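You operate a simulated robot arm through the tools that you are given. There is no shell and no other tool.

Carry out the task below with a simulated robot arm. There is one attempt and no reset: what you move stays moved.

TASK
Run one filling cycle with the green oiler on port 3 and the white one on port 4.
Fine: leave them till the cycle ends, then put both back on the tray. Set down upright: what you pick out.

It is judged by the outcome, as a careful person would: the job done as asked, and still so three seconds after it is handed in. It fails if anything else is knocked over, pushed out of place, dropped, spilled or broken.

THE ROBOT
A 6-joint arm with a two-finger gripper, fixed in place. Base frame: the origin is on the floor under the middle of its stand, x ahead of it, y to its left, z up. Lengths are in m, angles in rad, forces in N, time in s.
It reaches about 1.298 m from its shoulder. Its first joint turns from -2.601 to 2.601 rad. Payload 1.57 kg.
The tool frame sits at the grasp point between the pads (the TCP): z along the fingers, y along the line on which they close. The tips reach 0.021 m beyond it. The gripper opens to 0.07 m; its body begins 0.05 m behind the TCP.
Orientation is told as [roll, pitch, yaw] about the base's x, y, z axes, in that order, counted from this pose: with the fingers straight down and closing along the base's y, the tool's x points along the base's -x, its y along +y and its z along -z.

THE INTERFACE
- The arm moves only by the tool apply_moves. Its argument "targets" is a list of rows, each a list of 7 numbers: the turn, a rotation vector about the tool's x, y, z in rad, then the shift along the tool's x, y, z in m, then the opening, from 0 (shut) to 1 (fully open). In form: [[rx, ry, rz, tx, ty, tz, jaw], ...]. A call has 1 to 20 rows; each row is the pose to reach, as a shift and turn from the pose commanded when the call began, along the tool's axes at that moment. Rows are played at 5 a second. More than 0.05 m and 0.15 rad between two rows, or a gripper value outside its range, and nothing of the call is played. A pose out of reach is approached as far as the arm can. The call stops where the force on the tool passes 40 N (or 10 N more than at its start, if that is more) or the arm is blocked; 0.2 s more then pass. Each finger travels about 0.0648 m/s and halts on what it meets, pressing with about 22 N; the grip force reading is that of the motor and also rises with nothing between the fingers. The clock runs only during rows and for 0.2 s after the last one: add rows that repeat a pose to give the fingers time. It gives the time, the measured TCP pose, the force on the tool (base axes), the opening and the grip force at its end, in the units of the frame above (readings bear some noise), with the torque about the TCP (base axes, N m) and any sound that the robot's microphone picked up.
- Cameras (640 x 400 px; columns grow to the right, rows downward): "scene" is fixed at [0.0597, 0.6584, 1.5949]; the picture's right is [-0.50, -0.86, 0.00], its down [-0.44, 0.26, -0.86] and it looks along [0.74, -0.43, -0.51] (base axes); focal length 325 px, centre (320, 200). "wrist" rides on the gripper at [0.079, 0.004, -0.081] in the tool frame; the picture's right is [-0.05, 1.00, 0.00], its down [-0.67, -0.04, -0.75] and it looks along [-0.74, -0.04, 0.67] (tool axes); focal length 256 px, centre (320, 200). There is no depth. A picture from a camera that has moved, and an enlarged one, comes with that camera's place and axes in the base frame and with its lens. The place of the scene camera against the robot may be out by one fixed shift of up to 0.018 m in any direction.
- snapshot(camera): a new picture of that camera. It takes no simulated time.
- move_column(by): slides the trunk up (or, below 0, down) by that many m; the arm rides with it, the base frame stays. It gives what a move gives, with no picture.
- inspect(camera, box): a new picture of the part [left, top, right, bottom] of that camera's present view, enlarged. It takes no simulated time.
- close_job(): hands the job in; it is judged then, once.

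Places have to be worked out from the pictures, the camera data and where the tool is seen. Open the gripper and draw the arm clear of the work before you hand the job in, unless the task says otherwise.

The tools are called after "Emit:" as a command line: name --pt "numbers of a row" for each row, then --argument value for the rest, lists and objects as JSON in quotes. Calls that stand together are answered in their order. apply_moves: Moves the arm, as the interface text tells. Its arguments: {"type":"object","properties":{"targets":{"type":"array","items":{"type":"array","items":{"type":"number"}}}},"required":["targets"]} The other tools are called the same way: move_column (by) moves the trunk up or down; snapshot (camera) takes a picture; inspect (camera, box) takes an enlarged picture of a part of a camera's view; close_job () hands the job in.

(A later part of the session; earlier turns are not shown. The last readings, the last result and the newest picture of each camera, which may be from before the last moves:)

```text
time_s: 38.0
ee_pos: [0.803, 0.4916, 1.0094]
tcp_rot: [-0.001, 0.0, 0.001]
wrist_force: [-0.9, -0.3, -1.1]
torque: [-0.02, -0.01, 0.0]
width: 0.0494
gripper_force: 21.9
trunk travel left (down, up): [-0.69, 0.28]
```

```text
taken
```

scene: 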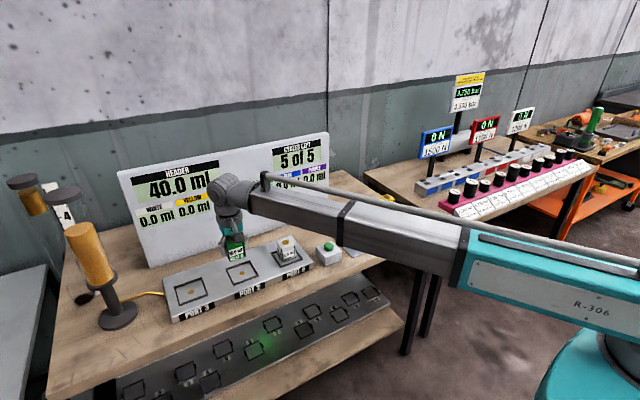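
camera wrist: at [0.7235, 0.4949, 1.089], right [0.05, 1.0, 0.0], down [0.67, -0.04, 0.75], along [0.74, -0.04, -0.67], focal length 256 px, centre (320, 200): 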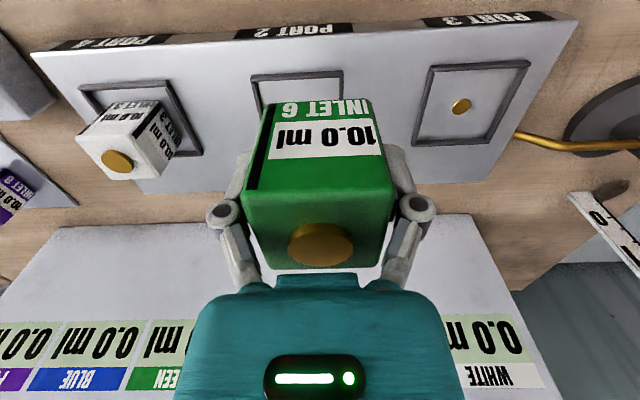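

Port 3 (label confirmed) is visible with its frame and dot at the right. I'll zoom in to measure it.

Emit:
inspect --camera "wrist" --box '[380, 0, 640, 162]'

Emit:
inspect --camera "wrist" --box '[40, 40, 300, 202]'

Emit:
inspect --camera "scene" --box '[150, 210, 350, 335]'

```text
2.46 times, centred on (510, 81) of wrist
camera zoom: at [0.7235, 0.4949, 1.089], right [0.05, 1.0, 0.0], down [0.67, -0.04, 0.75], along [0.74, -0.04, -0.67], focal length 630 px, centre (-148, 493)
```

zoom: 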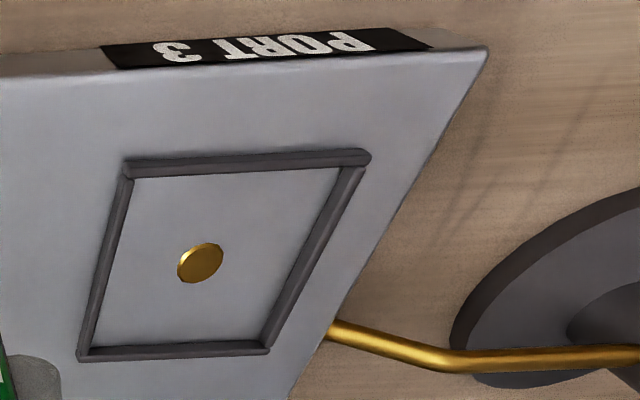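

```text
2.46 times, centred on (170, 121) of wrist
camera zoom: at [0.7235, 0.4949, 1.089], right [0.05, 1.0, 0.0], down [0.67, -0.04, 0.75], along [0.74, -0.04, -0.67], focal length 630 px, centre (689, 394)
```

zoom: 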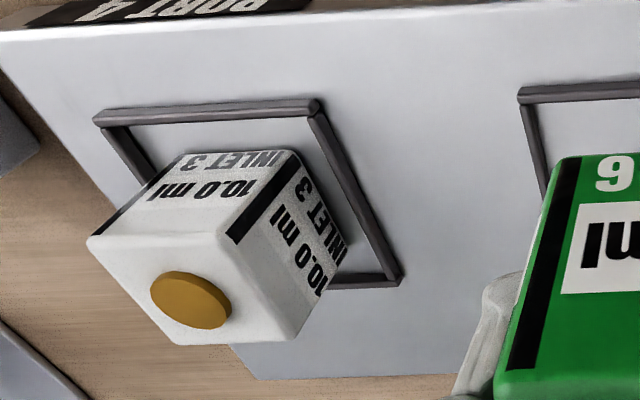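

```text
3.20 times, centred on (250, 272) of scene
camera zoom: at [0.0597, 0.6584, 1.5949], right [-0.5, -0.86, 0.0], down [-0.44, 0.26, -0.86], along [0.74, -0.43, -0.51], focal length 1040 px, centre (544, -32)
```

zoom: 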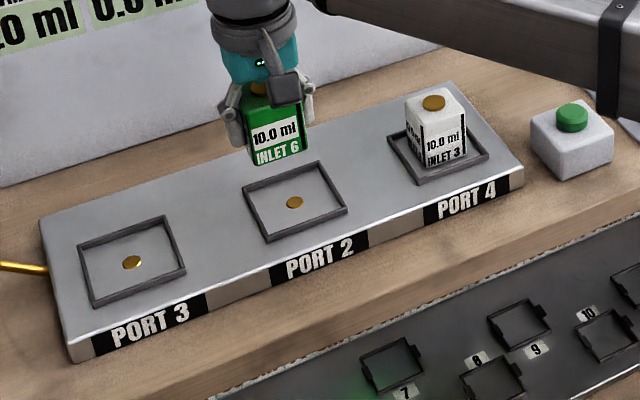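

White is well seated inside frame 4. Port 3's dot/frame centre measures (0.855, 0.627), so I'll move over it and lower to about 0.93.

Emit:
apply_moves --pt "0 0 0 -0.013 0.034 0 0.3" --pt "0 0 0 -0.026 0.068 0 0.3" --pt "0 0 0 -0.039 0.102 0 0.3" --pt "0 0 0 -0.0515 0.1364 0 0.3" --pt "0 0 0 -0.0515 0.1364 0 0.3"

Emit:
move_column --by -0.08

Emit:
snapshot --camera "wrist"

Emit:
inspect --camera "scene" --box '[80, 160, 320, 330]'

```text
time_s: 39.2
ee_pos: [0.8535, 0.6266, 1.0078]
tcp_rot: [-0.002, 0.001, 0.0]
wrist_force: [0.0, 0.4, -1.0]
torque: [-0.01, 0.01, 0.01]
width: 0.0494
gripper_force: 22.1
trunk travel left (down, up): [-0.69, 0.28]
```

```text
time_s: 40.4
ee_pos: [0.8535, 0.6266, 0.9289]
tcp_rot: [0.0, 0.0, 0.0]
wrist_force: [0.0, -0.2, -0.6]
torque: [0.0, 0.02, 0.0]
width: 0.0494
gripper_force: 22.1
trunk travel left (down, up): [-0.61, 0.36]
```

```text
taken
camera wrist: at [0.7736, 0.6298, 1.009], right [0.05, 1.0, 0.0], down [0.67, -0.04, 0.75], along [0.74, -0.04, -0.67], focal length 256 px, centre (320, 200)
```

wrist: 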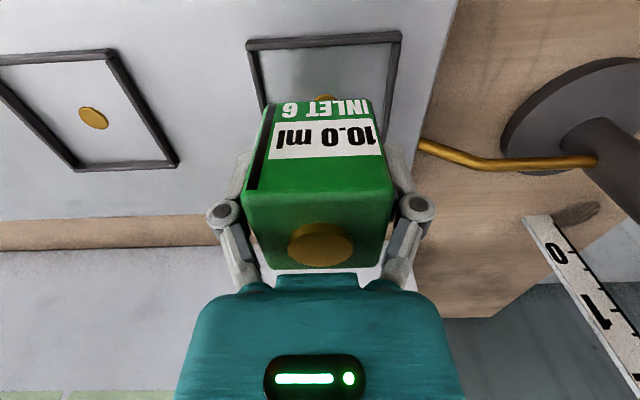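

```text
2.35 times, centred on (200, 245) of scene
camera zoom: at [0.0597, 0.6584, 1.5949], right [-0.5, -0.86, 0.0], down [-0.44, 0.26, -0.86], along [0.74, -0.43, -0.51], focal length 765 px, centre (602, 94)
```

zoom: 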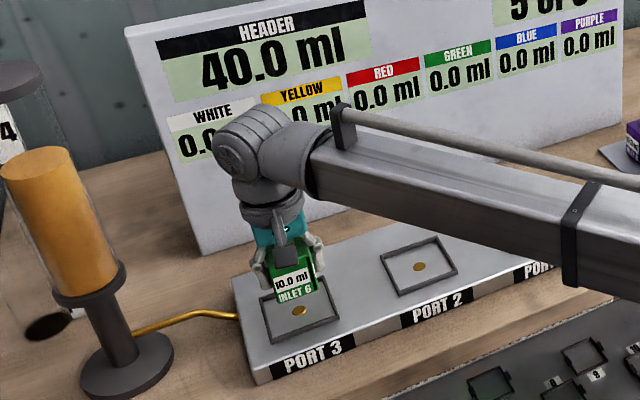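

Relative to the frame I'm about 3 mm short in x and 2.5 mm in y. I'll correct that and lower to just above contact.

Emit:
apply_moves --pt "0 0 0 -0.003 0.0023 0 0.3" --pt "0 0 0 -0.003 0.0023 0 0.3"

Emit:
move_column --by -0.042

Emit:
snapshot --camera "wrist"

Emit:
inspect --camera "scene" --box '[140, 210, 260, 330]'

```text
time_s: 41.0
ee_pos: [0.8567, 0.6283, 0.9283]
tcp_rot: [0.0, 0.001, 0.001]
wrist_force: [-0.2, 1.6, -2.1]
torque: [0.0, 0.0, 0.02]
width: 0.0495
gripper_force: 22.4
trunk travel left (down, up): [-0.61, 0.36]
```

```text
time_s: 41.9
ee_pos: [0.8559, 0.6292, 0.887]
tcp_rot: [0.0, 0.0, 0.0]
wrist_force: [0.1, 0.8, -2.0]
torque: [-0.01, 0.01, 0.0]
width: 0.0495
gripper_force: 22.0
trunk travel left (down, up): [-0.568, 0.402]
```

```text
taken
camera wrist: at [0.7767, 0.6323, 0.967], right [0.05, 1.0, 0.0], down [0.67, -0.04, 0.75], along [0.74, -0.04, -0.67], focal length 256 px, centre (320, 200)
```

wrist: 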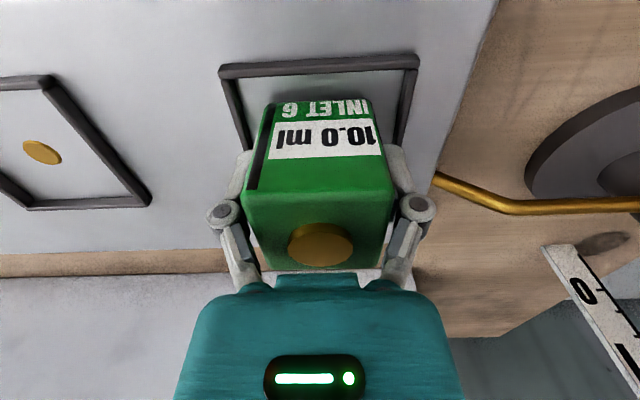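

```text
3.33 times, centred on (200, 270) of scene
camera zoom: at [0.0597, 0.6584, 1.5949], right [-0.5, -0.86, 0.0], down [-0.44, 0.26, -0.86], along [0.74, -0.43, -0.51], focal length 1083 px, centre (720, -33)
```

zoom: 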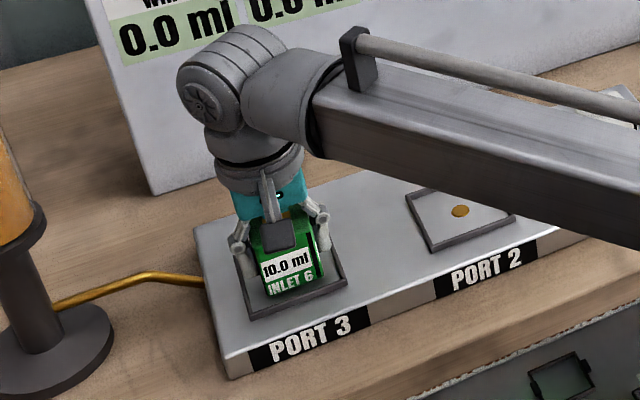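

The green oiler sits inside frame 3, centred to within about 1-2 mm. I'll step down to contact as before.

Emit:
move_column --by -0.003

Emit:
move_column --by -0.001

```text
time_s: 42.4
ee_pos: [0.8569, 0.629, 0.8833]
tcp_rot: [0.0, 0.002, 0.0]
wrist_force: [-0.8, -0.2, -1.2]
torque: [0.01, 0.01, -0.01]
width: 0.0497
gripper_force: 21.6
trunk travel left (down, up): [-0.565, 0.405]
```

```text
time_s: 42.9
ee_pos: [0.8567, 0.6291, 0.8831]
tcp_rot: [-0.001, -0.001, 0.0]
wrist_force: [1.1, 0.6, 2.6]
torque: [0.01, 0.03, -0.03]
width: 0.0496
gripper_force: 22.0
trunk travel left (down, up): [-0.564, 0.406]
```

Light contact of about 4 N is felt, so the oiler is on the plate. Opening the fingers now.

Emit:
apply_moves --pt "0 0 0 0 0 0 0.75" --pt "0 0 0 0 0 0 0.85" --pt "0 0 0 0 0 0 0.95" --pt "0 0 0 0 0 0 0.95"

Emit:
snapshot --camera "wrist"

Emit:
move_column --by 0.14

Emit:
snapshot --camera "wrist"

Emit:
snapshot --camera "scene"

```text
time_s: 43.9
ee_pos: [0.8569, 0.629, 0.8834]
tcp_rot: [0.0, 0.0, 0.001]
wrist_force: [0.1, 0.1, -0.2]
torque: [-0.01, 0.01, -0.03]
width: 0.0665
gripper_force: 0.0
trunk travel left (down, up): [-0.564, 0.406]
```

```text
taken
camera wrist: at [0.7767, 0.6322, 0.963], right [0.05, 1.0, 0.0], down [0.67, -0.04, 0.75], along [0.74, -0.04, -0.67], focal length 256 px, centre (320, 200)
```

wrist: 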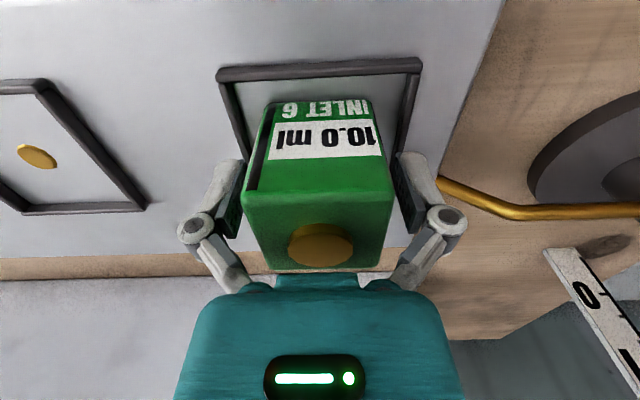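

```text
time_s: 45.6
ee_pos: [0.8572, 0.6292, 1.0238]
tcp_rot: [0.001, -0.001, 0.001]
wrist_force: [0.2, 0.8, -0.3]
torque: [-0.03, -0.01, -0.01]
width: 0.0668
gripper_force: 0.2
trunk travel left (down, up): [-0.704, 0.266]
```

```text
taken
camera wrist: at [0.7768, 0.6323, 1.1029], right [0.05, 1.0, 0.0], down [0.67, -0.04, 0.75], along [0.74, -0.04, -0.67], focal length 256 px, centre (320, 200)
```

wrist: 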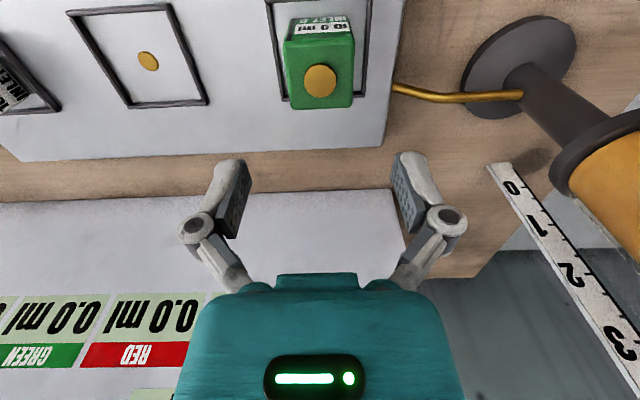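

```text
taken
```

scene: 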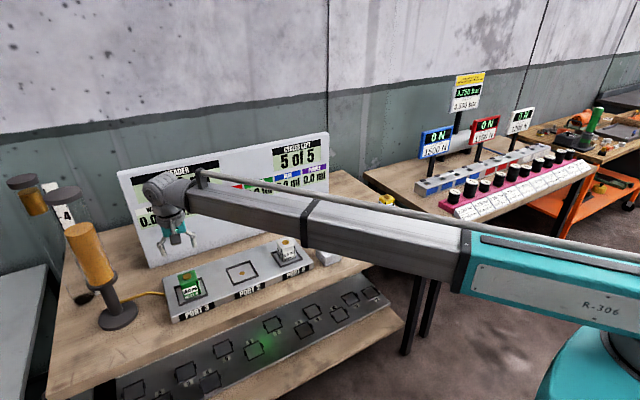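

Both oilers stand in their ports: green on 3, white on 4. Next is the start button, triangulated at about (0.811, 0.169) with its top near z 0.859; I'll travel there at this height and close the fingers to use them as a pusher.

Emit:
apply_moves --pt "0 0 0 0.004 -0.04 0 0.95" --pt "0 0 0 0.008 -0.08 0 0.95" --pt "0 0 0 0.012 -0.12 0 0.95" --pt "0 0 0 0.016 -0.16 0 0.95" --pt "0 0 0 0.02 -0.2 0 0.95" --pt "0 0 0 0.024 -0.24 0 0.95" --pt "0 0 0 0.028 -0.28 0 0.9" --pt "0 0 0 0.032 -0.32 0 0.8" --pt "0 0 0 0.036 -0.36 0 0.6" --pt "0 0 0 0.04 -0.4 0 0.4" --pt "0 0 0 0.044 -0.44 0 0.2" --pt "0 0 0 0.045 -0.459 0 0" --pt "0 0 0 0.045 -0.459 0 0" --pt "0 0 0 0.045 -0.459 0 0"

Emit:
snapshot --camera "wrist"

Emit:
snapshot --camera "scene"

```text
time_s: 48.6
ee_pos: [0.8112, 0.1692, 1.0231]
tcp_rot: [-0.002, 0.001, 0.0]
wrist_force: [0.4, 0.3, -0.4]
torque: [-0.05, 0.0, 0.02]
width: 0.0
gripper_force: 21.8
trunk travel left (down, up): [-0.704, 0.266]
```

```text
taken
camera wrist: at [0.731, 0.1718, 1.1031], right [0.05, 1.0, 0.0], down [0.67, -0.04, 0.75], along [0.74, -0.04, -0.67], focal length 256 px, centre (320, 200)
```

wrist: 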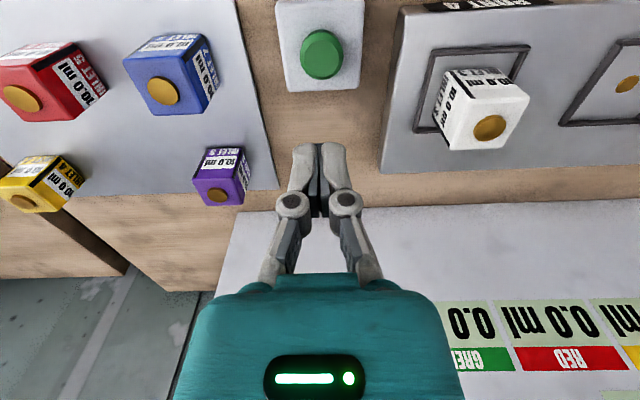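

```text
taken
```

scene: 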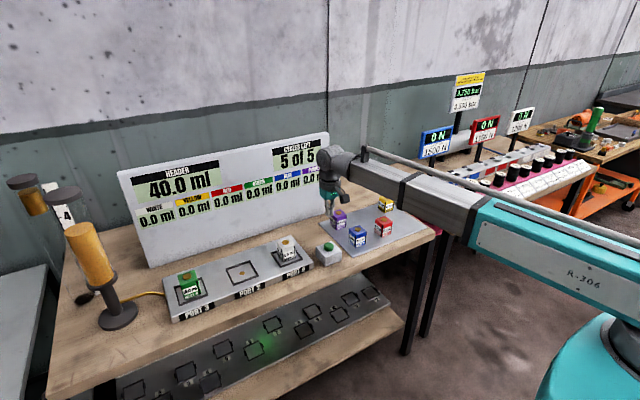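

The button's green top is right under the closed fingers, within about 2 mm. I'll lower to 2 cm above contact and look again.

Emit:
apply_moves --pt "0 0 0 -0.001 0.0015 0 0" --pt "0 0 0 -0.001 0.0015 0 0"

Emit:
move_column --by -0.118

Emit:
snapshot --camera "wrist"

Emit:
inspect --camera "scene" --box '[270, 170, 400, 280]'

```text
time_s: 49.2
ee_pos: [0.812, 0.1703, 1.0224]
tcp_rot: [0.0, -0.001, 0.0]
wrist_force: [0.1, -0.1, -0.1]
torque: [-0.01, 0.01, -0.02]
width: 0.0004
gripper_force: 22.0
trunk travel left (down, up): [-0.704, 0.266]
```

```text
time_s: 50.6
ee_pos: [0.8131, 0.1697, 0.9053]
tcp_rot: [0.001, -0.002, -0.002]
wrist_force: [-0.5, -0.1, 1.3]
torque: [-0.02, -0.03, 0.02]
width: 0.0
gripper_force: 22.3
trunk travel left (down, up): [-0.586, 0.384]
```

```text
taken
camera wrist: at [0.7323, 0.1736, 0.9852], right [0.05, 1.0, 0.0], down [0.67, -0.04, 0.75], along [0.74, -0.04, -0.67], focal length 256 px, centre (320, 200)
```

wrist: 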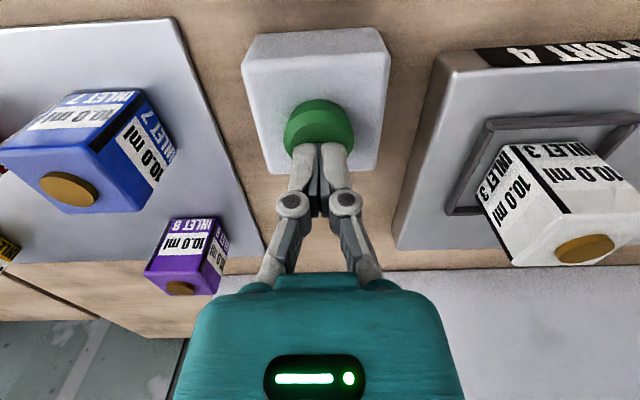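

```text
3.64 times, centred on (335, 225) of scene
camera zoom: at [0.0597, 0.6584, 1.5949], right [-0.5, -0.86, 0.0], down [-0.44, 0.26, -0.86], along [0.74, -0.43, -0.51], focal length 1182 px, centre (266, 109)
```

zoom: 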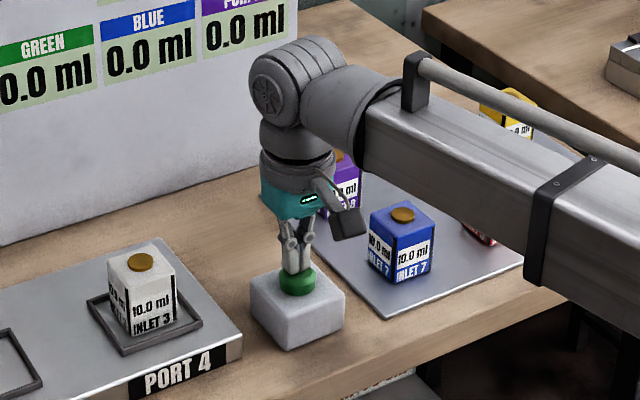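

The closed fingertips are centred over the button. I'll step down gently, watching force and sound.

Emit:
move_column --by -0.015

Emit:
move_column --by -0.005

```text
time_s: 51.3
ee_pos: [0.8124, 0.1697, 0.8907]
tcp_rot: [0.001, -0.003, 0.0]
wrist_force: [8.8, 1.2, 26.6]
torque: [0.03, -0.13, 0.0]
width: 0.0058
gripper_force: 28.4
trunk travel left (down, up): [-0.571, 0.399]
heard: click
```

```text
time_s: 51.7
ee_pos: [0.812, 0.1705, 0.8889]
tcp_rot: [0.001, -0.006, 0.001]
wrist_force: [1.2, 1.5, 36.2]
torque: [0.01, 0.03, 0.05]
width: 0.0058
gripper_force: 28.7
trunk travel left (down, up): [-0.569, 0.401]
stopped: the force on the tool passed its limit at 44 N (the readings are from after the stop); the commanded pose is now the measured one
```

A click was heard, so the button was pressed once. I'll back off straight up and read the display.

Emit:
move_column --by 0.06

Emit:
snapshot --camera "scene"

Emit:
snapshot --camera "wrist"

Emit:
inspect --camera "scene" --box '[110, 120, 340, 264]'

```text
time_s: 52.7
ee_pos: [0.8136, 0.1712, 0.9468]
tcp_rot: [0.0, -0.005, 0.0]
wrist_force: [0.4, -0.3, 0.5]
torque: [0.02, 0.0, -0.01]
width: 0.0001
gripper_force: 28.6
trunk travel left (down, up): [-0.629, 0.341]
```

```text
taken
```

scene: 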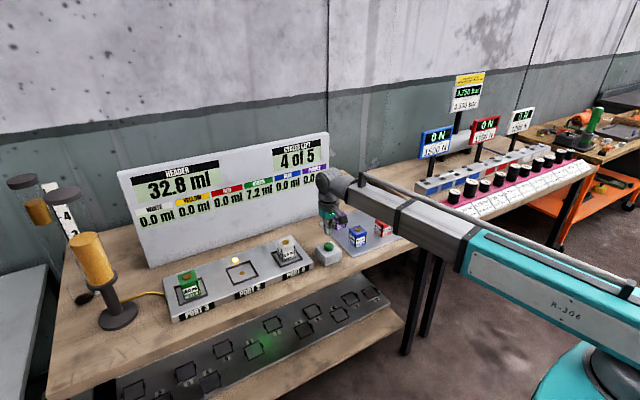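

```text
taken
camera wrist: at [0.7335, 0.1738, 1.0273], right [0.05, 1.0, 0.0], down [0.66, -0.04, 0.75], along [0.75, -0.04, -0.66], focal length 256 px, centre (320, 200)
```

wrist: 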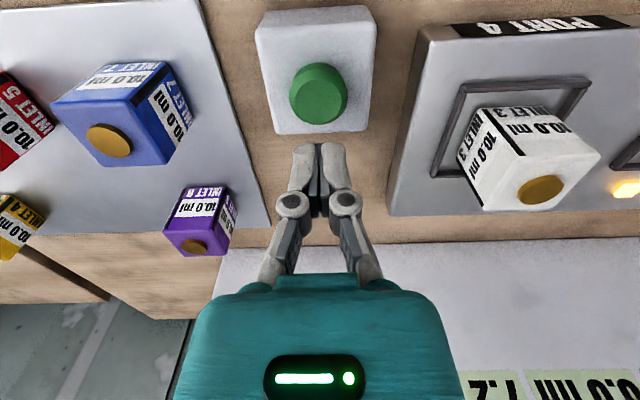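

```text
2.78 times, centred on (225, 192) of scene
camera zoom: at [0.0597, 0.6584, 1.5949], right [-0.5, -0.86, 0.0], down [-0.44, 0.26, -0.86], along [0.74, -0.43, -0.51], focal length 903 px, centre (584, 222)
```

zoom: 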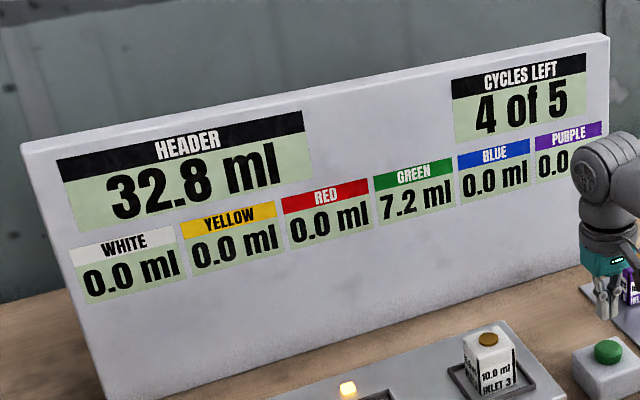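

The display shows the cycle running: header 32.8 ml, green 7.2 ml, cycles left 4 of 5, lamp lit. I'll leave the oilers alone and let time pass, also correcting the slight tilt from the press.

Emit:
apply_moves --pt "0 0.005 0 0 0 0 0" --pt "0 0.005 0 0 0 0 0.3" --pt "0 0.005 0 0 0 0 0.6" --pt "0 0.005 0 0 0 0 1" --pt "0 0.005 0 0 0 0 1" --pt "0 0.005 0 0 0 0 1" --pt "0 0.005 0 0 0 0 1" --pt "0 0.005 0 0 0 0 1" --pt "0 0.005 0 0 0 0 1" --pt "0 0.005 0 0 0 0 1"

Emit:
inspect --camera "scene" --box '[110, 120, 350, 320]'

```text
time_s: 54.9
ee_pos: [0.8137, 0.1708, 0.9479]
tcp_rot: [0.001, 0.003, 0.0]
wrist_force: [-0.5, -0.6, -1.1]
torque: [0.01, 0.0, 0.04]
width: 0.07
gripper_force: 0.1
trunk travel left (down, up): [-0.629, 0.341]
```

```text
2.00 times, centred on (230, 220) of scene
camera zoom: at [0.0597, 0.6584, 1.5949], right [-0.5, -0.86, 0.0], down [-0.44, 0.26, -0.86], along [0.74, -0.43, -0.51], focal length 650 px, centre (500, 160)
```

zoom: 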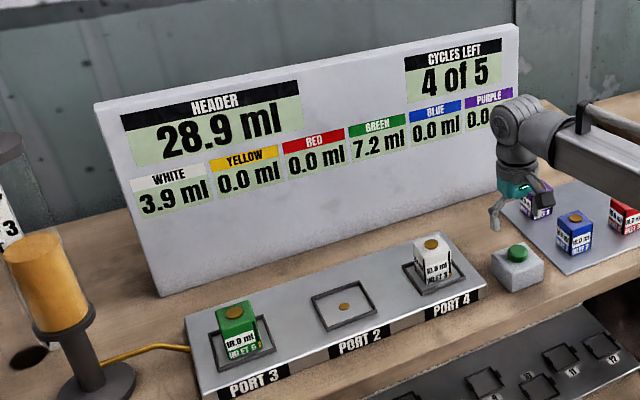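

Green reads 7.2 ml and white 3.9 ml, and the lamp appears dark, which may mean the cycle is over or that it blinks. I'll wait further and check that the readings have stopped changing.

Emit:
apply_moves --pt "0 0 0 0 0 0 1" --pt "0 0 0 0 0 0 1" --pt "0 0 0 0 0 0 1" --pt "0 0 0 0 0 0 1" --pt "0 0 0 0 0 0 1" --pt "0 0 0 0 0 0 1" --pt "0 0 0 0 0 0 1" --pt "0 0 0 0 0 0 1"

Emit:
inspect --camera "scene" --box '[110, 120, 350, 320]'

```text
time_s: 56.7
ee_pos: [0.8141, 0.1716, 0.947]
tcp_rot: [0.001, 0.001, 0.0]
wrist_force: [-0.2, -0.2, 0.3]
torque: [-0.01, -0.03, -0.01]
width: 0.0701
gripper_force: 0.1
trunk travel left (down, up): [-0.629, 0.341]
```

```text
2.00 times, centred on (230, 220) of scene
camera zoom: at [0.0597, 0.6584, 1.5949], right [-0.5, -0.86, 0.0], down [-0.44, 0.26, -0.86], along [0.74, -0.43, -0.51], focal length 650 px, centre (500, 160)
```

zoom: 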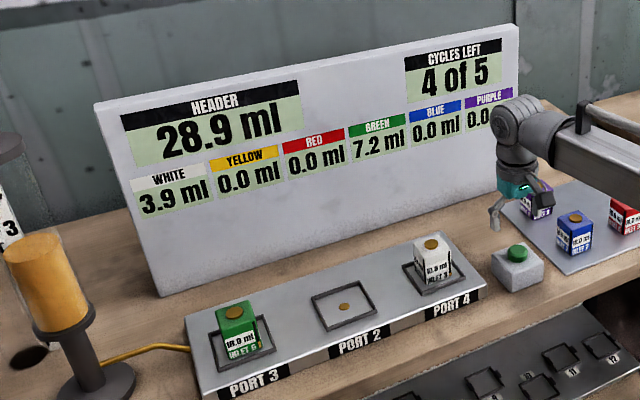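

Readings are unchanged after 1.8 s and the lamp stays dark. I'll wait 3 s more to be certain the cycle has ended.

Emit:
apply_moves --pt "0 0 0 0 0 0 1" --pt "0 0 0 0 0 0 1" --pt "0 0 0 0 0 0 1" --pt "0 0 0 0 0 0 1" --pt "0 0 0 0 0 0 1" --pt "0 0 0 0 0 0 1" --pt "0 0 0 0 0 0 1" --pt "0 0 0 0 0 0 1" --pt "0 0 0 0 0 0 1" --pt "0 0 0 0 0 0 1" --pt "0 0 0 0 0 0 1" --pt "0 0 0 0 0 0 1" --pt "0 0 0 0 0 0 1" --pt "0 0 0 0 0 0 1" --pt "0 0 0 0 0 0 1"

Emit:
snapshot --camera "scene"

Emit:
inspect --camera "scene" --box '[150, 210, 350, 335]'

Emit:
snapshot --camera "wrist"

```text
time_s: 59.9
ee_pos: [0.8141, 0.1719, 0.947]
tcp_rot: [-0.001, 0.002, -0.001]
wrist_force: [0.2, 1.0, 0.3]
torque: [0.0, 0.02, 0.02]
width: 0.07
gripper_force: 0.1
trunk travel left (down, up): [-0.629, 0.341]
```

```text
taken
```

scene: 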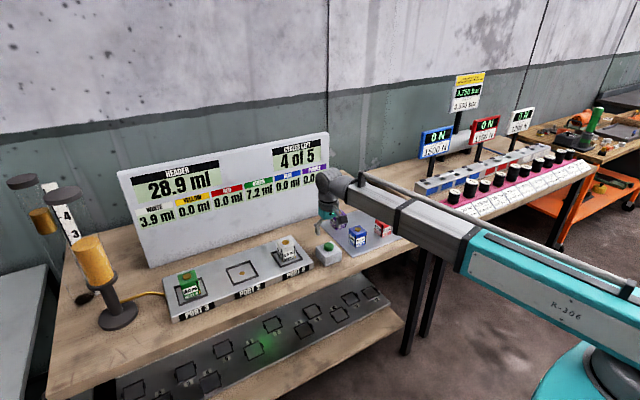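

```text
3.20 times, centred on (250, 272) of scene
camera zoom: at [0.0597, 0.6584, 1.5949], right [-0.5, -0.86, 0.0], down [-0.44, 0.26, -0.86], along [0.74, -0.43, -0.51], focal length 1040 px, centre (544, -32)
```

zoom: 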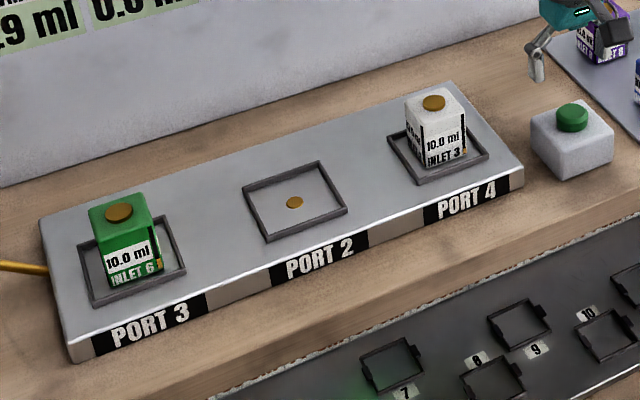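

```text
taken
camera wrist: at [0.7341, 0.174, 1.0278], right [0.05, 1.0, 0.0], down [0.67, -0.04, 0.74], along [0.74, -0.04, -0.67], focal length 256 px, centre (320, 200)
```

wrist: 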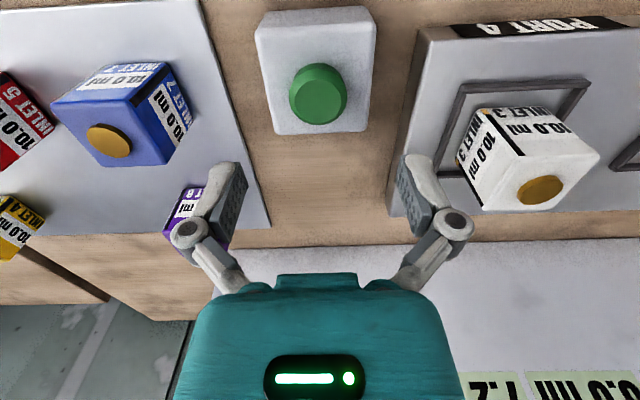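

The cycle has ended: values are steady at green 7.2 ml, white 3.9 ml and cycles 4 of 5, with the lamp off. Now I'll return white first by raising the trunk and moving over port 4.

Emit:
move_column --by 0.07

Emit:
apply_moves --pt "0 -0.002 0 -0.011 0.035 0 1" --pt "0 -0.002 0 -0.022 0.07 0 1" --pt "0 -0.002 0 -0.034 0.105 0 1" --pt "0 -0.002 0 -0.0447 0.1391 0 1" --pt "0 -0.002 0 -0.0447 0.1391 0 1"

Emit:
move_column --by -0.04

Emit:
inspect --camera "wrist" --box '[200, 20, 440, 170]'

```text
time_s: 61.0
ee_pos: [0.8148, 0.1718, 1.0177]
tcp_rot: [0.0, 0.002, -0.001]
wrist_force: [0.7, 0.9, -0.4]
torque: [0.02, 0.02, -0.01]
width: 0.0701
gripper_force: 0.1
trunk travel left (down, up): [-0.699, 0.271]
```

```text
time_s: 62.1
ee_pos: [0.8581, 0.3092, 1.0169]
tcp_rot: [0.0, -0.001, 0.001]
wrist_force: [-0.8, 0.7, 0.0]
torque: [-0.03, -0.01, 0.0]
width: 0.07
gripper_force: 0.0
trunk travel left (down, up): [-0.699, 0.271]
```

```text
time_s: 63.0
ee_pos: [0.8581, 0.3087, 0.9773]
tcp_rot: [0.0, -0.001, 0.0]
wrist_force: [-0.7, 0.1, 0.8]
torque: [0.03, 0.01, -0.01]
width: 0.0699
gripper_force: 0.2
trunk travel left (down, up): [-0.659, 0.311]
```

```text
2.67 times, centred on (320, 95) of wrist
camera zoom: at [0.7788, 0.312, 1.0577], right [0.05, 1.0, 0.0], down [0.67, -0.04, 0.75], along [0.74, -0.04, -0.67], focal length 683 px, centre (320, 480)
```

zoom: 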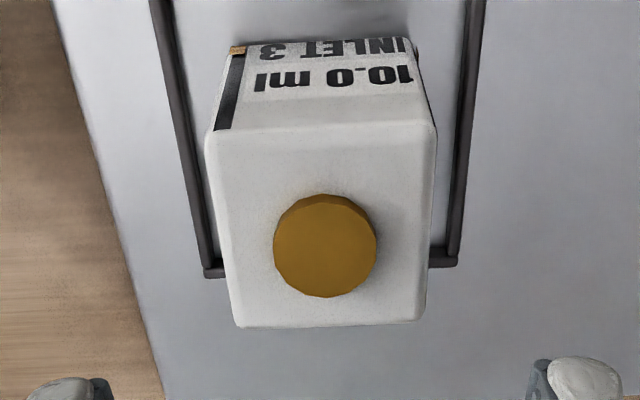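

White is centred under the gripper (offset about 1 mm). I'll lower to the same height at which I released it and close.

Emit:
apply_moves --pt "0 0 0 0.0005 0.001 0 1" --pt "0 0 0 0.0005 0.001 0 1"

Emit:
move_column --by -0.06

Emit:
move_column --by -0.032

Emit:
snapshot --camera "wrist"

```text
time_s: 63.6
ee_pos: [0.8587, 0.3107, 0.9771]
tcp_rot: [0.001, 0.0, 0.001]
wrist_force: [0.4, 0.7, -0.3]
torque: [0.04, -0.01, 0.04]
width: 0.0697
gripper_force: 0.1
trunk travel left (down, up): [-0.659, 0.311]
```

```text
time_s: 64.6
ee_pos: [0.8592, 0.3098, 0.9176]
tcp_rot: [-0.001, 0.0, 0.001]
wrist_force: [-0.1, -0.5, 0.0]
torque: [-0.01, -0.04, 0.01]
width: 0.0702
gripper_force: 0.1
trunk travel left (down, up): [-0.599, 0.371]
```

```text
time_s: 65.3
ee_pos: [0.8587, 0.31, 0.8853]
tcp_rot: [0.0, 0.0, -0.001]
wrist_force: [-0.3, 0.3, 0.8]
torque: [0.0, -0.01, -0.01]
width: 0.0699
gripper_force: 0.0
trunk travel left (down, up): [-0.567, 0.403]
```

```text
taken
camera wrist: at [0.7787, 0.3127, 0.9657], right [0.05, 1.0, 0.0], down [0.67, -0.04, 0.75], along [0.74, -0.04, -0.67], focal length 256 px, centre (320, 200)
```

wrist: 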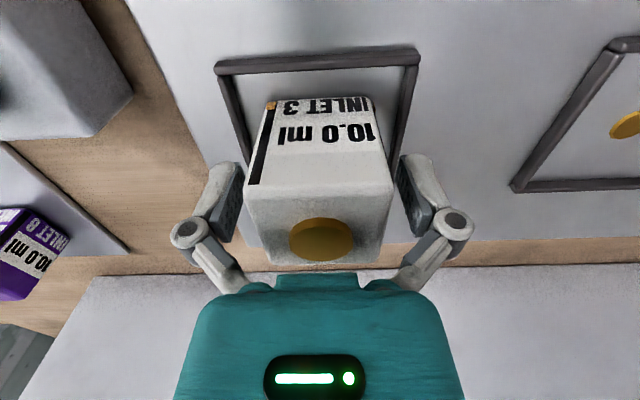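

The fingers straddle white inside frame 4 again. I'll close, then lift 0.13 m.

Emit:
apply_moves --pt "0 0 0 0 0 0 0.6" --pt "0 0 0 0 0 0 0.3" --pt "0 0 0 0 0 0 0.3" --pt "0 0 0 0 0 0 0.3"

Emit:
move_column --by 0.12

Emit:
snapshot --camera "wrist"

Emit:
inspect --camera "scene" --box '[110, 120, 350, 320]'

```text
time_s: 66.3
ee_pos: [0.8592, 0.3098, 0.8858]
tcp_rot: [-0.001, 0.001, 0.0]
wrist_force: [0.8, 0.8, 1.7]
torque: [-0.02, 0.03, 0.04]
width: 0.0498
gripper_force: 21.5
trunk travel left (down, up): [-0.567, 0.403]
```

```text
time_s: 67.8
ee_pos: [0.8581, 0.3102, 1.0054]
tcp_rot: [0.0, 0.001, 0.001]
wrist_force: [0.0, -0.8, -1.4]
torque: [0.0, -0.03, 0.02]
width: 0.0498
gripper_force: 22.1
trunk travel left (down, up): [-0.687, 0.283]
```

```text
taken
camera wrist: at [0.779, 0.3129, 1.0855], right [0.05, 1.0, 0.0], down [0.67, -0.04, 0.74], along [0.74, -0.04, -0.67], focal length 256 px, centre (320, 200)
```

wrist: 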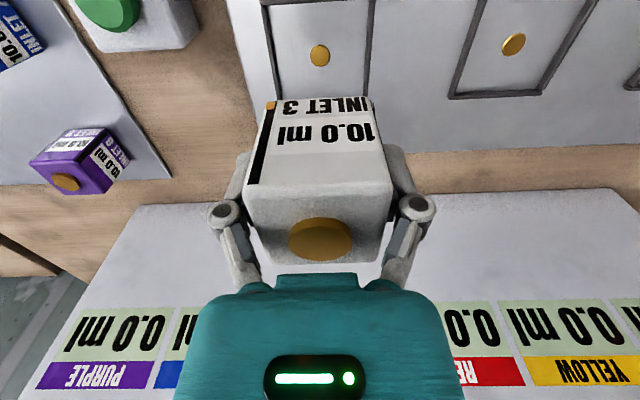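

```text
2.00 times, centred on (230, 220) of scene
camera zoom: at [0.0597, 0.6584, 1.5949], right [-0.5, -0.86, 0.0], down [-0.44, 0.26, -0.86], along [0.74, -0.43, -0.51], focal length 650 px, centre (500, 160)
```

zoom: 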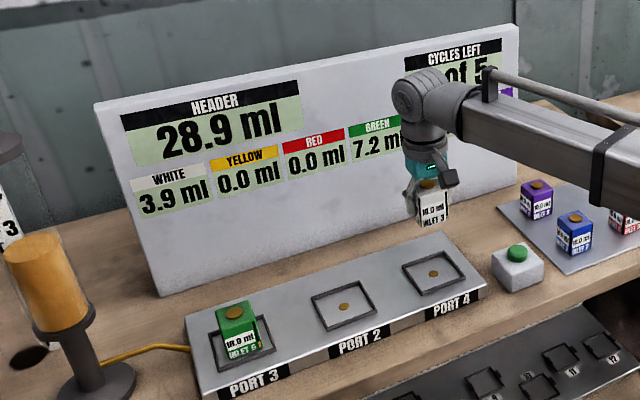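

White is held and lifted, with the display unchanged. Carrying it back along -y to its original tray spot at (0.822, -0.215).

Emit:
apply_moves --pt "0 0 0 0.003 -0.03 0 0.3" --pt "0 0 0 0.006 -0.07 0 0.3" --pt "0 0 0 0.009 -0.11 0 0.3" --pt "0 0 0 0.012 -0.15 0 0.3" --pt "0 0 0 0.015 -0.19 0 0.3" --pt "0 0 0 0.018 -0.23 0 0.3" --pt "0 0 0 0.021 -0.27 0 0.3" --pt "0 0 0 0.024 -0.31 0 0.3" --pt "0 0 0 0.027 -0.35 0 0.3" --pt "0 0 0 0.03 -0.39 0 0.3" --pt "0 0 0 0.032 -0.43 0 0.3" --pt "0 0 0 0.034 -0.47 0 0.3" --pt "0 0 0 0.036 -0.505 0 0.3" --pt "0 0 0 0.036 -0.5237 0 0.3" --pt "0 0 0 0.036 -0.5237 0 0.3"

Emit:
snapshot --camera "wrist"

Emit:
snapshot --camera "scene"

```text
time_s: 71.0
ee_pos: [0.8221, -0.2156, 1.0049]
tcp_rot: [0.0, -0.001, -0.001]
wrist_force: [-0.5, 0.3, -1.1]
torque: [-0.03, 0.01, 0.01]
width: 0.0495
gripper_force: 22.2
trunk travel left (down, up): [-0.687, 0.283]
```

```text
taken
camera wrist: at [0.7428, -0.2124, 1.0856], right [0.05, 1.0, 0.0], down [0.67, -0.04, 0.74], along [0.74, -0.04, -0.67], focal length 256 px, centre (320, 200)
```

wrist: 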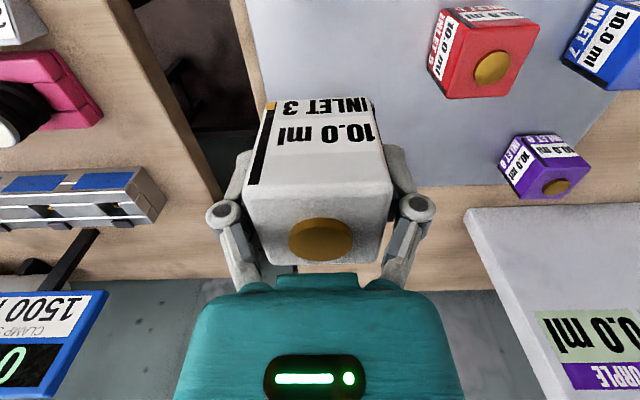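

```text
taken
```

scene: 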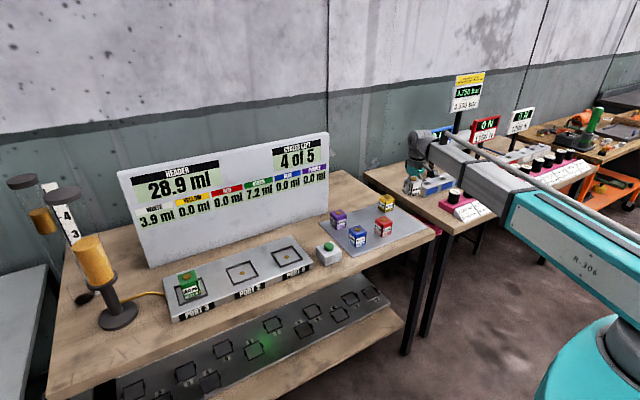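

Over white's original spot now; I'll shift 1.4 mm, lower to about 5 mm above the tray, and then feel for contact.

Emit:
apply_moves --pt "0 0 0 0 0.0014 0 0.3" --pt "0 0 0 0 0.0014 0 0.3"

Emit:
move_column --by -0.138

Emit:
snapshot --camera "wrist"

Emit:
inspect --camera "scene" --box '[310, 160, 450, 260]'

```text
time_s: 71.7
ee_pos: [0.8228, -0.2144, 1.0056]
tcp_rot: [0.0, 0.0, 0.0]
wrist_force: [0.9, 0.4, -1.2]
torque: [-0.01, 0.0, 0.02]
width: 0.0495
gripper_force: 21.8
trunk travel left (down, up): [-0.687, 0.283]
```

```text
time_s: 73.3
ee_pos: [0.8238, -0.2151, 0.8659]
tcp_rot: [0.0, -0.001, -0.001]
wrist_force: [-0.5, 0.5, -1.2]
torque: [-0.02, -0.02, -0.02]
width: 0.0496
gripper_force: 22.1
trunk travel left (down, up): [-0.549, 0.421]
```

```text
taken
camera wrist: at [0.7433, -0.2106, 0.9477], right [0.05, 1.0, 0.0], down [0.67, -0.04, 0.74], along [0.74, -0.04, -0.67], focal length 256 px, centre (320, 200)
```

wrist: 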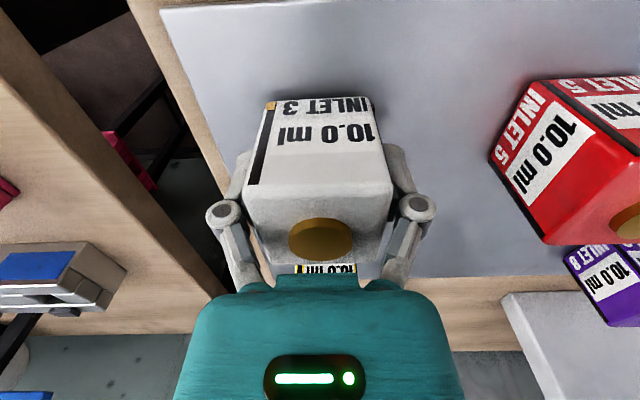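

```text
4.00 times, centred on (380, 210) of scene
camera zoom: at [0.0597, 0.6584, 1.5949], right [-0.5, -0.86, 0.0], down [-0.44, 0.26, -0.86], along [0.74, -0.43, -0.51], focal length 1300 px, centre (80, 160)
```

zoom: 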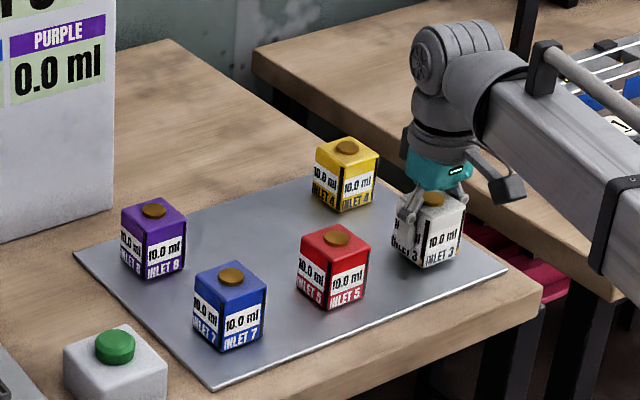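

A few millimetres remain above the tray. Stepping down and watching the force.

Emit:
move_column --by -0.004

Emit:
move_column --by -0.0015

```text
time_s: 73.8
ee_pos: [0.8235, -0.214, 0.863]
tcp_rot: [0.001, 0.0, 0.0]
wrist_force: [0.7, 0.0, -1.2]
torque: [0.04, 0.04, -0.01]
width: 0.0496
gripper_force: 22.2
trunk travel left (down, up): [-0.545, 0.425]
```

```text
time_s: 74.3
ee_pos: [0.8224, -0.2129, 0.8615]
tcp_rot: [0.0, 0.001, 0.002]
wrist_force: [0.0, -0.4, -0.5]
torque: [0.0, -0.02, 0.0]
width: 0.0495
gripper_force: 22.1
trunk travel left (down, up): [-0.543, 0.427]
```

No contact yet; continuing in 1 mm steps.

Emit:
move_column --by -0.001

Emit:
move_column --by -0.001

```text
time_s: 74.8
ee_pos: [0.8247, -0.2141, 0.8619]
tcp_rot: [0.0, -0.002, 0.0]
wrist_force: [3.9, -1.3, 8.7]
torque: [-0.02, 0.02, -0.02]
width: 0.0497
gripper_force: 21.6
trunk travel left (down, up): [-0.542, 0.428]
```

```text
time_s: 75.4
ee_pos: [0.8227, -0.214, 0.8609]
tcp_rot: [-0.001, -0.002, 0.0]
wrist_force: [5.2, -1.7, 13.0]
torque: [-0.04, -0.08, -0.04]
width: 0.0497
gripper_force: 22.3
trunk travel left (down, up): [-0.541, 0.429]
```

Firm contact (13 N) with the tray. I'll unload by 1.5 mm, release, and rise clear.

Emit:
move_column --by 0.0013

Emit:
apply_moves --pt "0 0 0 0 0 0 0.75" --pt "0 0 0 0 0 0 0.85" --pt "0 0 0 0 0 0 0.97" --pt "0 0 0 0 0 0 0.97"

Emit:
snapshot --camera "wrist"

Emit:
move_column --by 0.15

Emit:
snapshot --camera "wrist"

```text
time_s: 75.9
ee_pos: [0.823, -0.2143, 0.8604]
tcp_rot: [0.003, 0.0, 0.001]
wrist_force: [-1.2, -0.3, -1.9]
torque: [0.0, -0.01, -0.02]
width: 0.0495
gripper_force: 21.8
trunk travel left (down, up): [-0.542, 0.428]
```

```text
time_s: 76.9
ee_pos: [0.8246, -0.2128, 0.8613]
tcp_rot: [0.002, 0.001, 0.0]
wrist_force: [-0.2, 0.5, -0.6]
torque: [0.0, 0.01, -0.04]
width: 0.0679
gripper_force: 0.1
trunk travel left (down, up): [-0.542, 0.428]
```

```text
taken
camera wrist: at [0.7433, -0.2106, 0.9415], right [0.05, 1.0, 0.0], down [0.67, -0.04, 0.74], along [0.74, -0.04, -0.67], focal length 256 px, centre (320, 200)
```

wrist: 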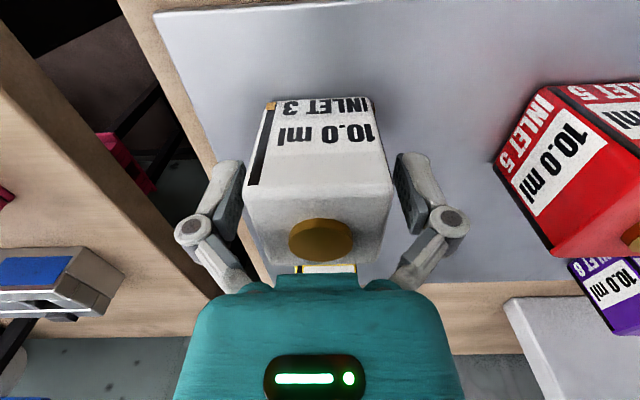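

```text
time_s: 78.6
ee_pos: [0.823, -0.2124, 1.0111]
tcp_rot: [0.001, 0.001, -0.001]
wrist_force: [1.2, -0.2, -0.5]
torque: [0.02, 0.0, 0.02]
width: 0.0678
gripper_force: 0.1
trunk travel left (down, up): [-0.692, 0.278]
```

```text
taken
camera wrist: at [0.7434, -0.2106, 1.0914], right [0.05, 1.0, 0.0], down [0.67, -0.04, 0.74], along [0.74, -0.04, -0.67], focal length 256 px, centre (320, 200)
```

wrist: 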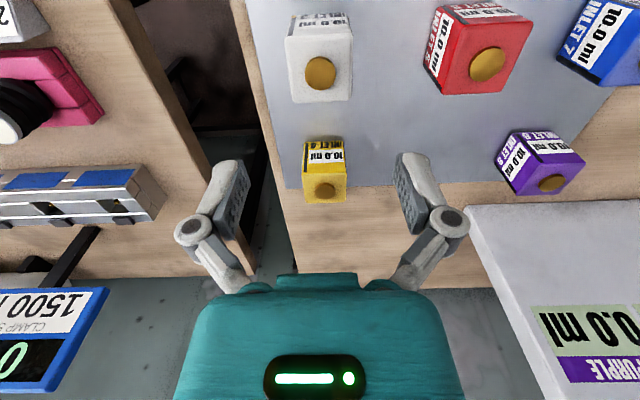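

White is standing upright on the tray at its original place. Now I'll travel to port 3 for the green one, in two stretches.

Emit:
apply_moves --pt "0 0 0 0 0.04 0 1" --pt "0 0 0 0 0.085 0 1" --pt "0 0 0 0 0.13 0 1" --pt "0 0 0 0 0.175 0 1" --pt "0 0 0 0 0.22 0 1" --pt "0 0 0 0 0.265 0 1" --pt "0 0 0 0 0.31 0 1" --pt "0 0 0 0 0.355 0 1" --pt "0 0 0 0 0.4 0 1" --pt "0 0 0 -0.005 0.445 0 1" --pt "0 0 0 -0.01 0.49 0 1" --pt "0 0 0 -0.013 0.535 0 1" --pt "0 0 0 -0.016 0.58 0 1" --pt "0 0 0 -0.02 0.625 0 1" --pt "0 0 0 -0.024 0.67 0 1" --pt "0 0 0 -0.028 0.715 0 1" --pt "0 0 0 -0.031 0.76 0 1" --pt "0 0 0 -0.033 0.805 0 1" --pt "0 0 0 -0.0333 0.8429 0 1" --pt "0 0 0 -0.0333 0.8429 0 1"

Emit:
move_column --by -0.03

Emit:
inspect --camera "wrist" --box '[200, 20, 440, 170]'

Emit:
snapshot --camera "scene"

```text
time_s: 82.8
ee_pos: [0.8558, 0.6275, 1.0114]
tcp_rot: [0.0, 0.0, 0.001]
wrist_force: [0.2, 0.2, -0.6]
torque: [0.06, -0.02, 0.02]
width: 0.07
gripper_force: 0.3
trunk travel left (down, up): [-0.692, 0.278]
```

```text
time_s: 83.6
ee_pos: [0.8565, 0.6287, 0.9802]
tcp_rot: [-0.001, -0.001, 0.002]
wrist_force: [-0.4, 0.2, -0.7]
torque: [0.01, -0.03, -0.03]
width: 0.0701
gripper_force: 0.1
trunk travel left (down, up): [-0.662, 0.308]
```

```text
2.67 times, centred on (320, 95) of wrist
camera zoom: at [0.7754, 0.6314, 1.0615], right [0.05, 1.0, 0.0], down [0.67, -0.04, 0.75], along [0.74, -0.04, -0.67], focal length 683 px, centre (320, 480)
```

zoom: 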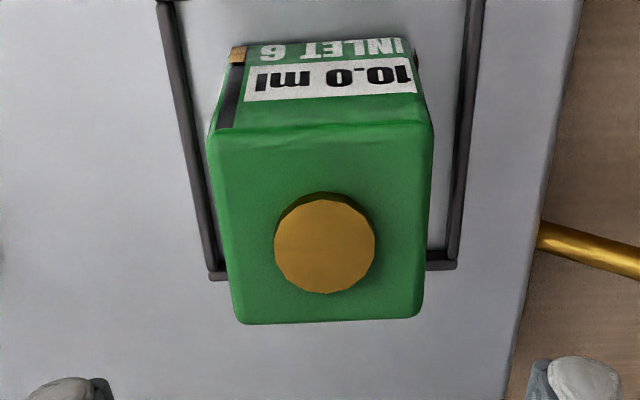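

```text
taken
```

scene: 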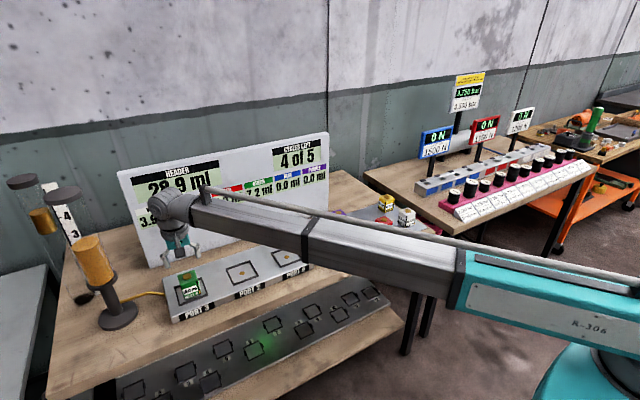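

Green is centred (offset about 1 mm). I'll correct that, lower to the release height of about 0.884, and check.

Emit:
apply_moves --pt "0 0 0 -0.001 0.001 0 1" --pt "0 0 0 -0.001 0.001 0 1"

Emit:
move_column --by -0.065

Emit:
move_column --by -0.031

Emit:
snapshot --camera "wrist"

```text
time_s: 84.2
ee_pos: [0.8563, 0.6291, 0.9809]
tcp_rot: [-0.001, 0.0, -0.001]
wrist_force: [0.2, -0.3, 0.6]
torque: [0.0, -0.02, 0.01]
width: 0.0701
gripper_force: 0.1
trunk travel left (down, up): [-0.662, 0.308]
```

```text
time_s: 85.2
ee_pos: [0.8559, 0.6284, 0.9156]
tcp_rot: [-0.001, 0.002, 0.0]
wrist_force: [-0.3, -0.3, 0.2]
torque: [-0.01, 0.03, -0.03]
width: 0.0702
gripper_force: 0.0
trunk travel left (down, up): [-0.597, 0.373]
```

```text
time_s: 86.0
ee_pos: [0.8556, 0.6293, 0.8852]
tcp_rot: [0.001, 0.001, -0.002]
wrist_force: [0.3, 0.2, -0.5]
torque: [0.0, -0.04, -0.03]
width: 0.07
gripper_force: 0.0
trunk travel left (down, up): [-0.566, 0.404]
```

```text
taken
camera wrist: at [0.7761, 0.6323, 0.9655], right [0.05, 1.0, 0.0], down [0.67, -0.04, 0.75], along [0.74, -0.04, -0.67], focal length 256 px, centre (320, 200)
```

wrist: 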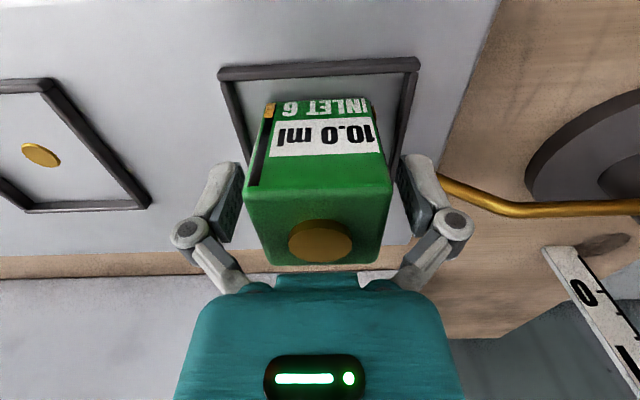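

The fingers straddle green. I'll close, lift 0.14 m and check the hold.

Emit:
apply_moves --pt "0 0 0 0 0 0 0.6" --pt "0 0 0 0 0 0 0.3" --pt "0 0 0 0 0 0 0.3" --pt "0 0 0 0 0 0 0.3"

Emit:
move_column --by 0.14

Emit:
snapshot --camera "wrist"

```text
time_s: 87.0
ee_pos: [0.8561, 0.629, 0.8856]
tcp_rot: [-0.001, 0.0, 0.0]
wrist_force: [0.6, 0.6, 2.5]
torque: [-0.01, -0.01, 0.0]
width: 0.0494
gripper_force: 21.5
trunk travel left (down, up): [-0.566, 0.404]
```

```text
time_s: 88.6
ee_pos: [0.8564, 0.6287, 1.0245]
tcp_rot: [-0.001, -0.001, 0.0]
wrist_force: [0.4, 0.3, -0.4]
torque: [-0.04, 0.0, -0.02]
width: 0.0494
gripper_force: 22.0
trunk travel left (down, up): [-0.706, 0.264]
```

```text
taken
camera wrist: at [0.7765, 0.6325, 1.1052], right [0.05, 1.0, 0.0], down [0.67, -0.04, 0.74], along [0.74, -0.04, -0.67], focal length 256 px, centre (320, 200)
```

wrist: 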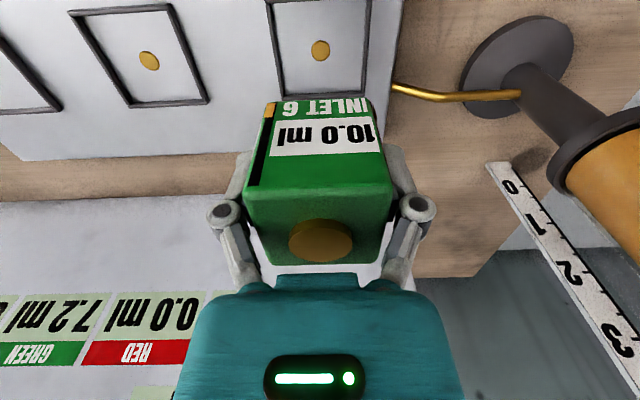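

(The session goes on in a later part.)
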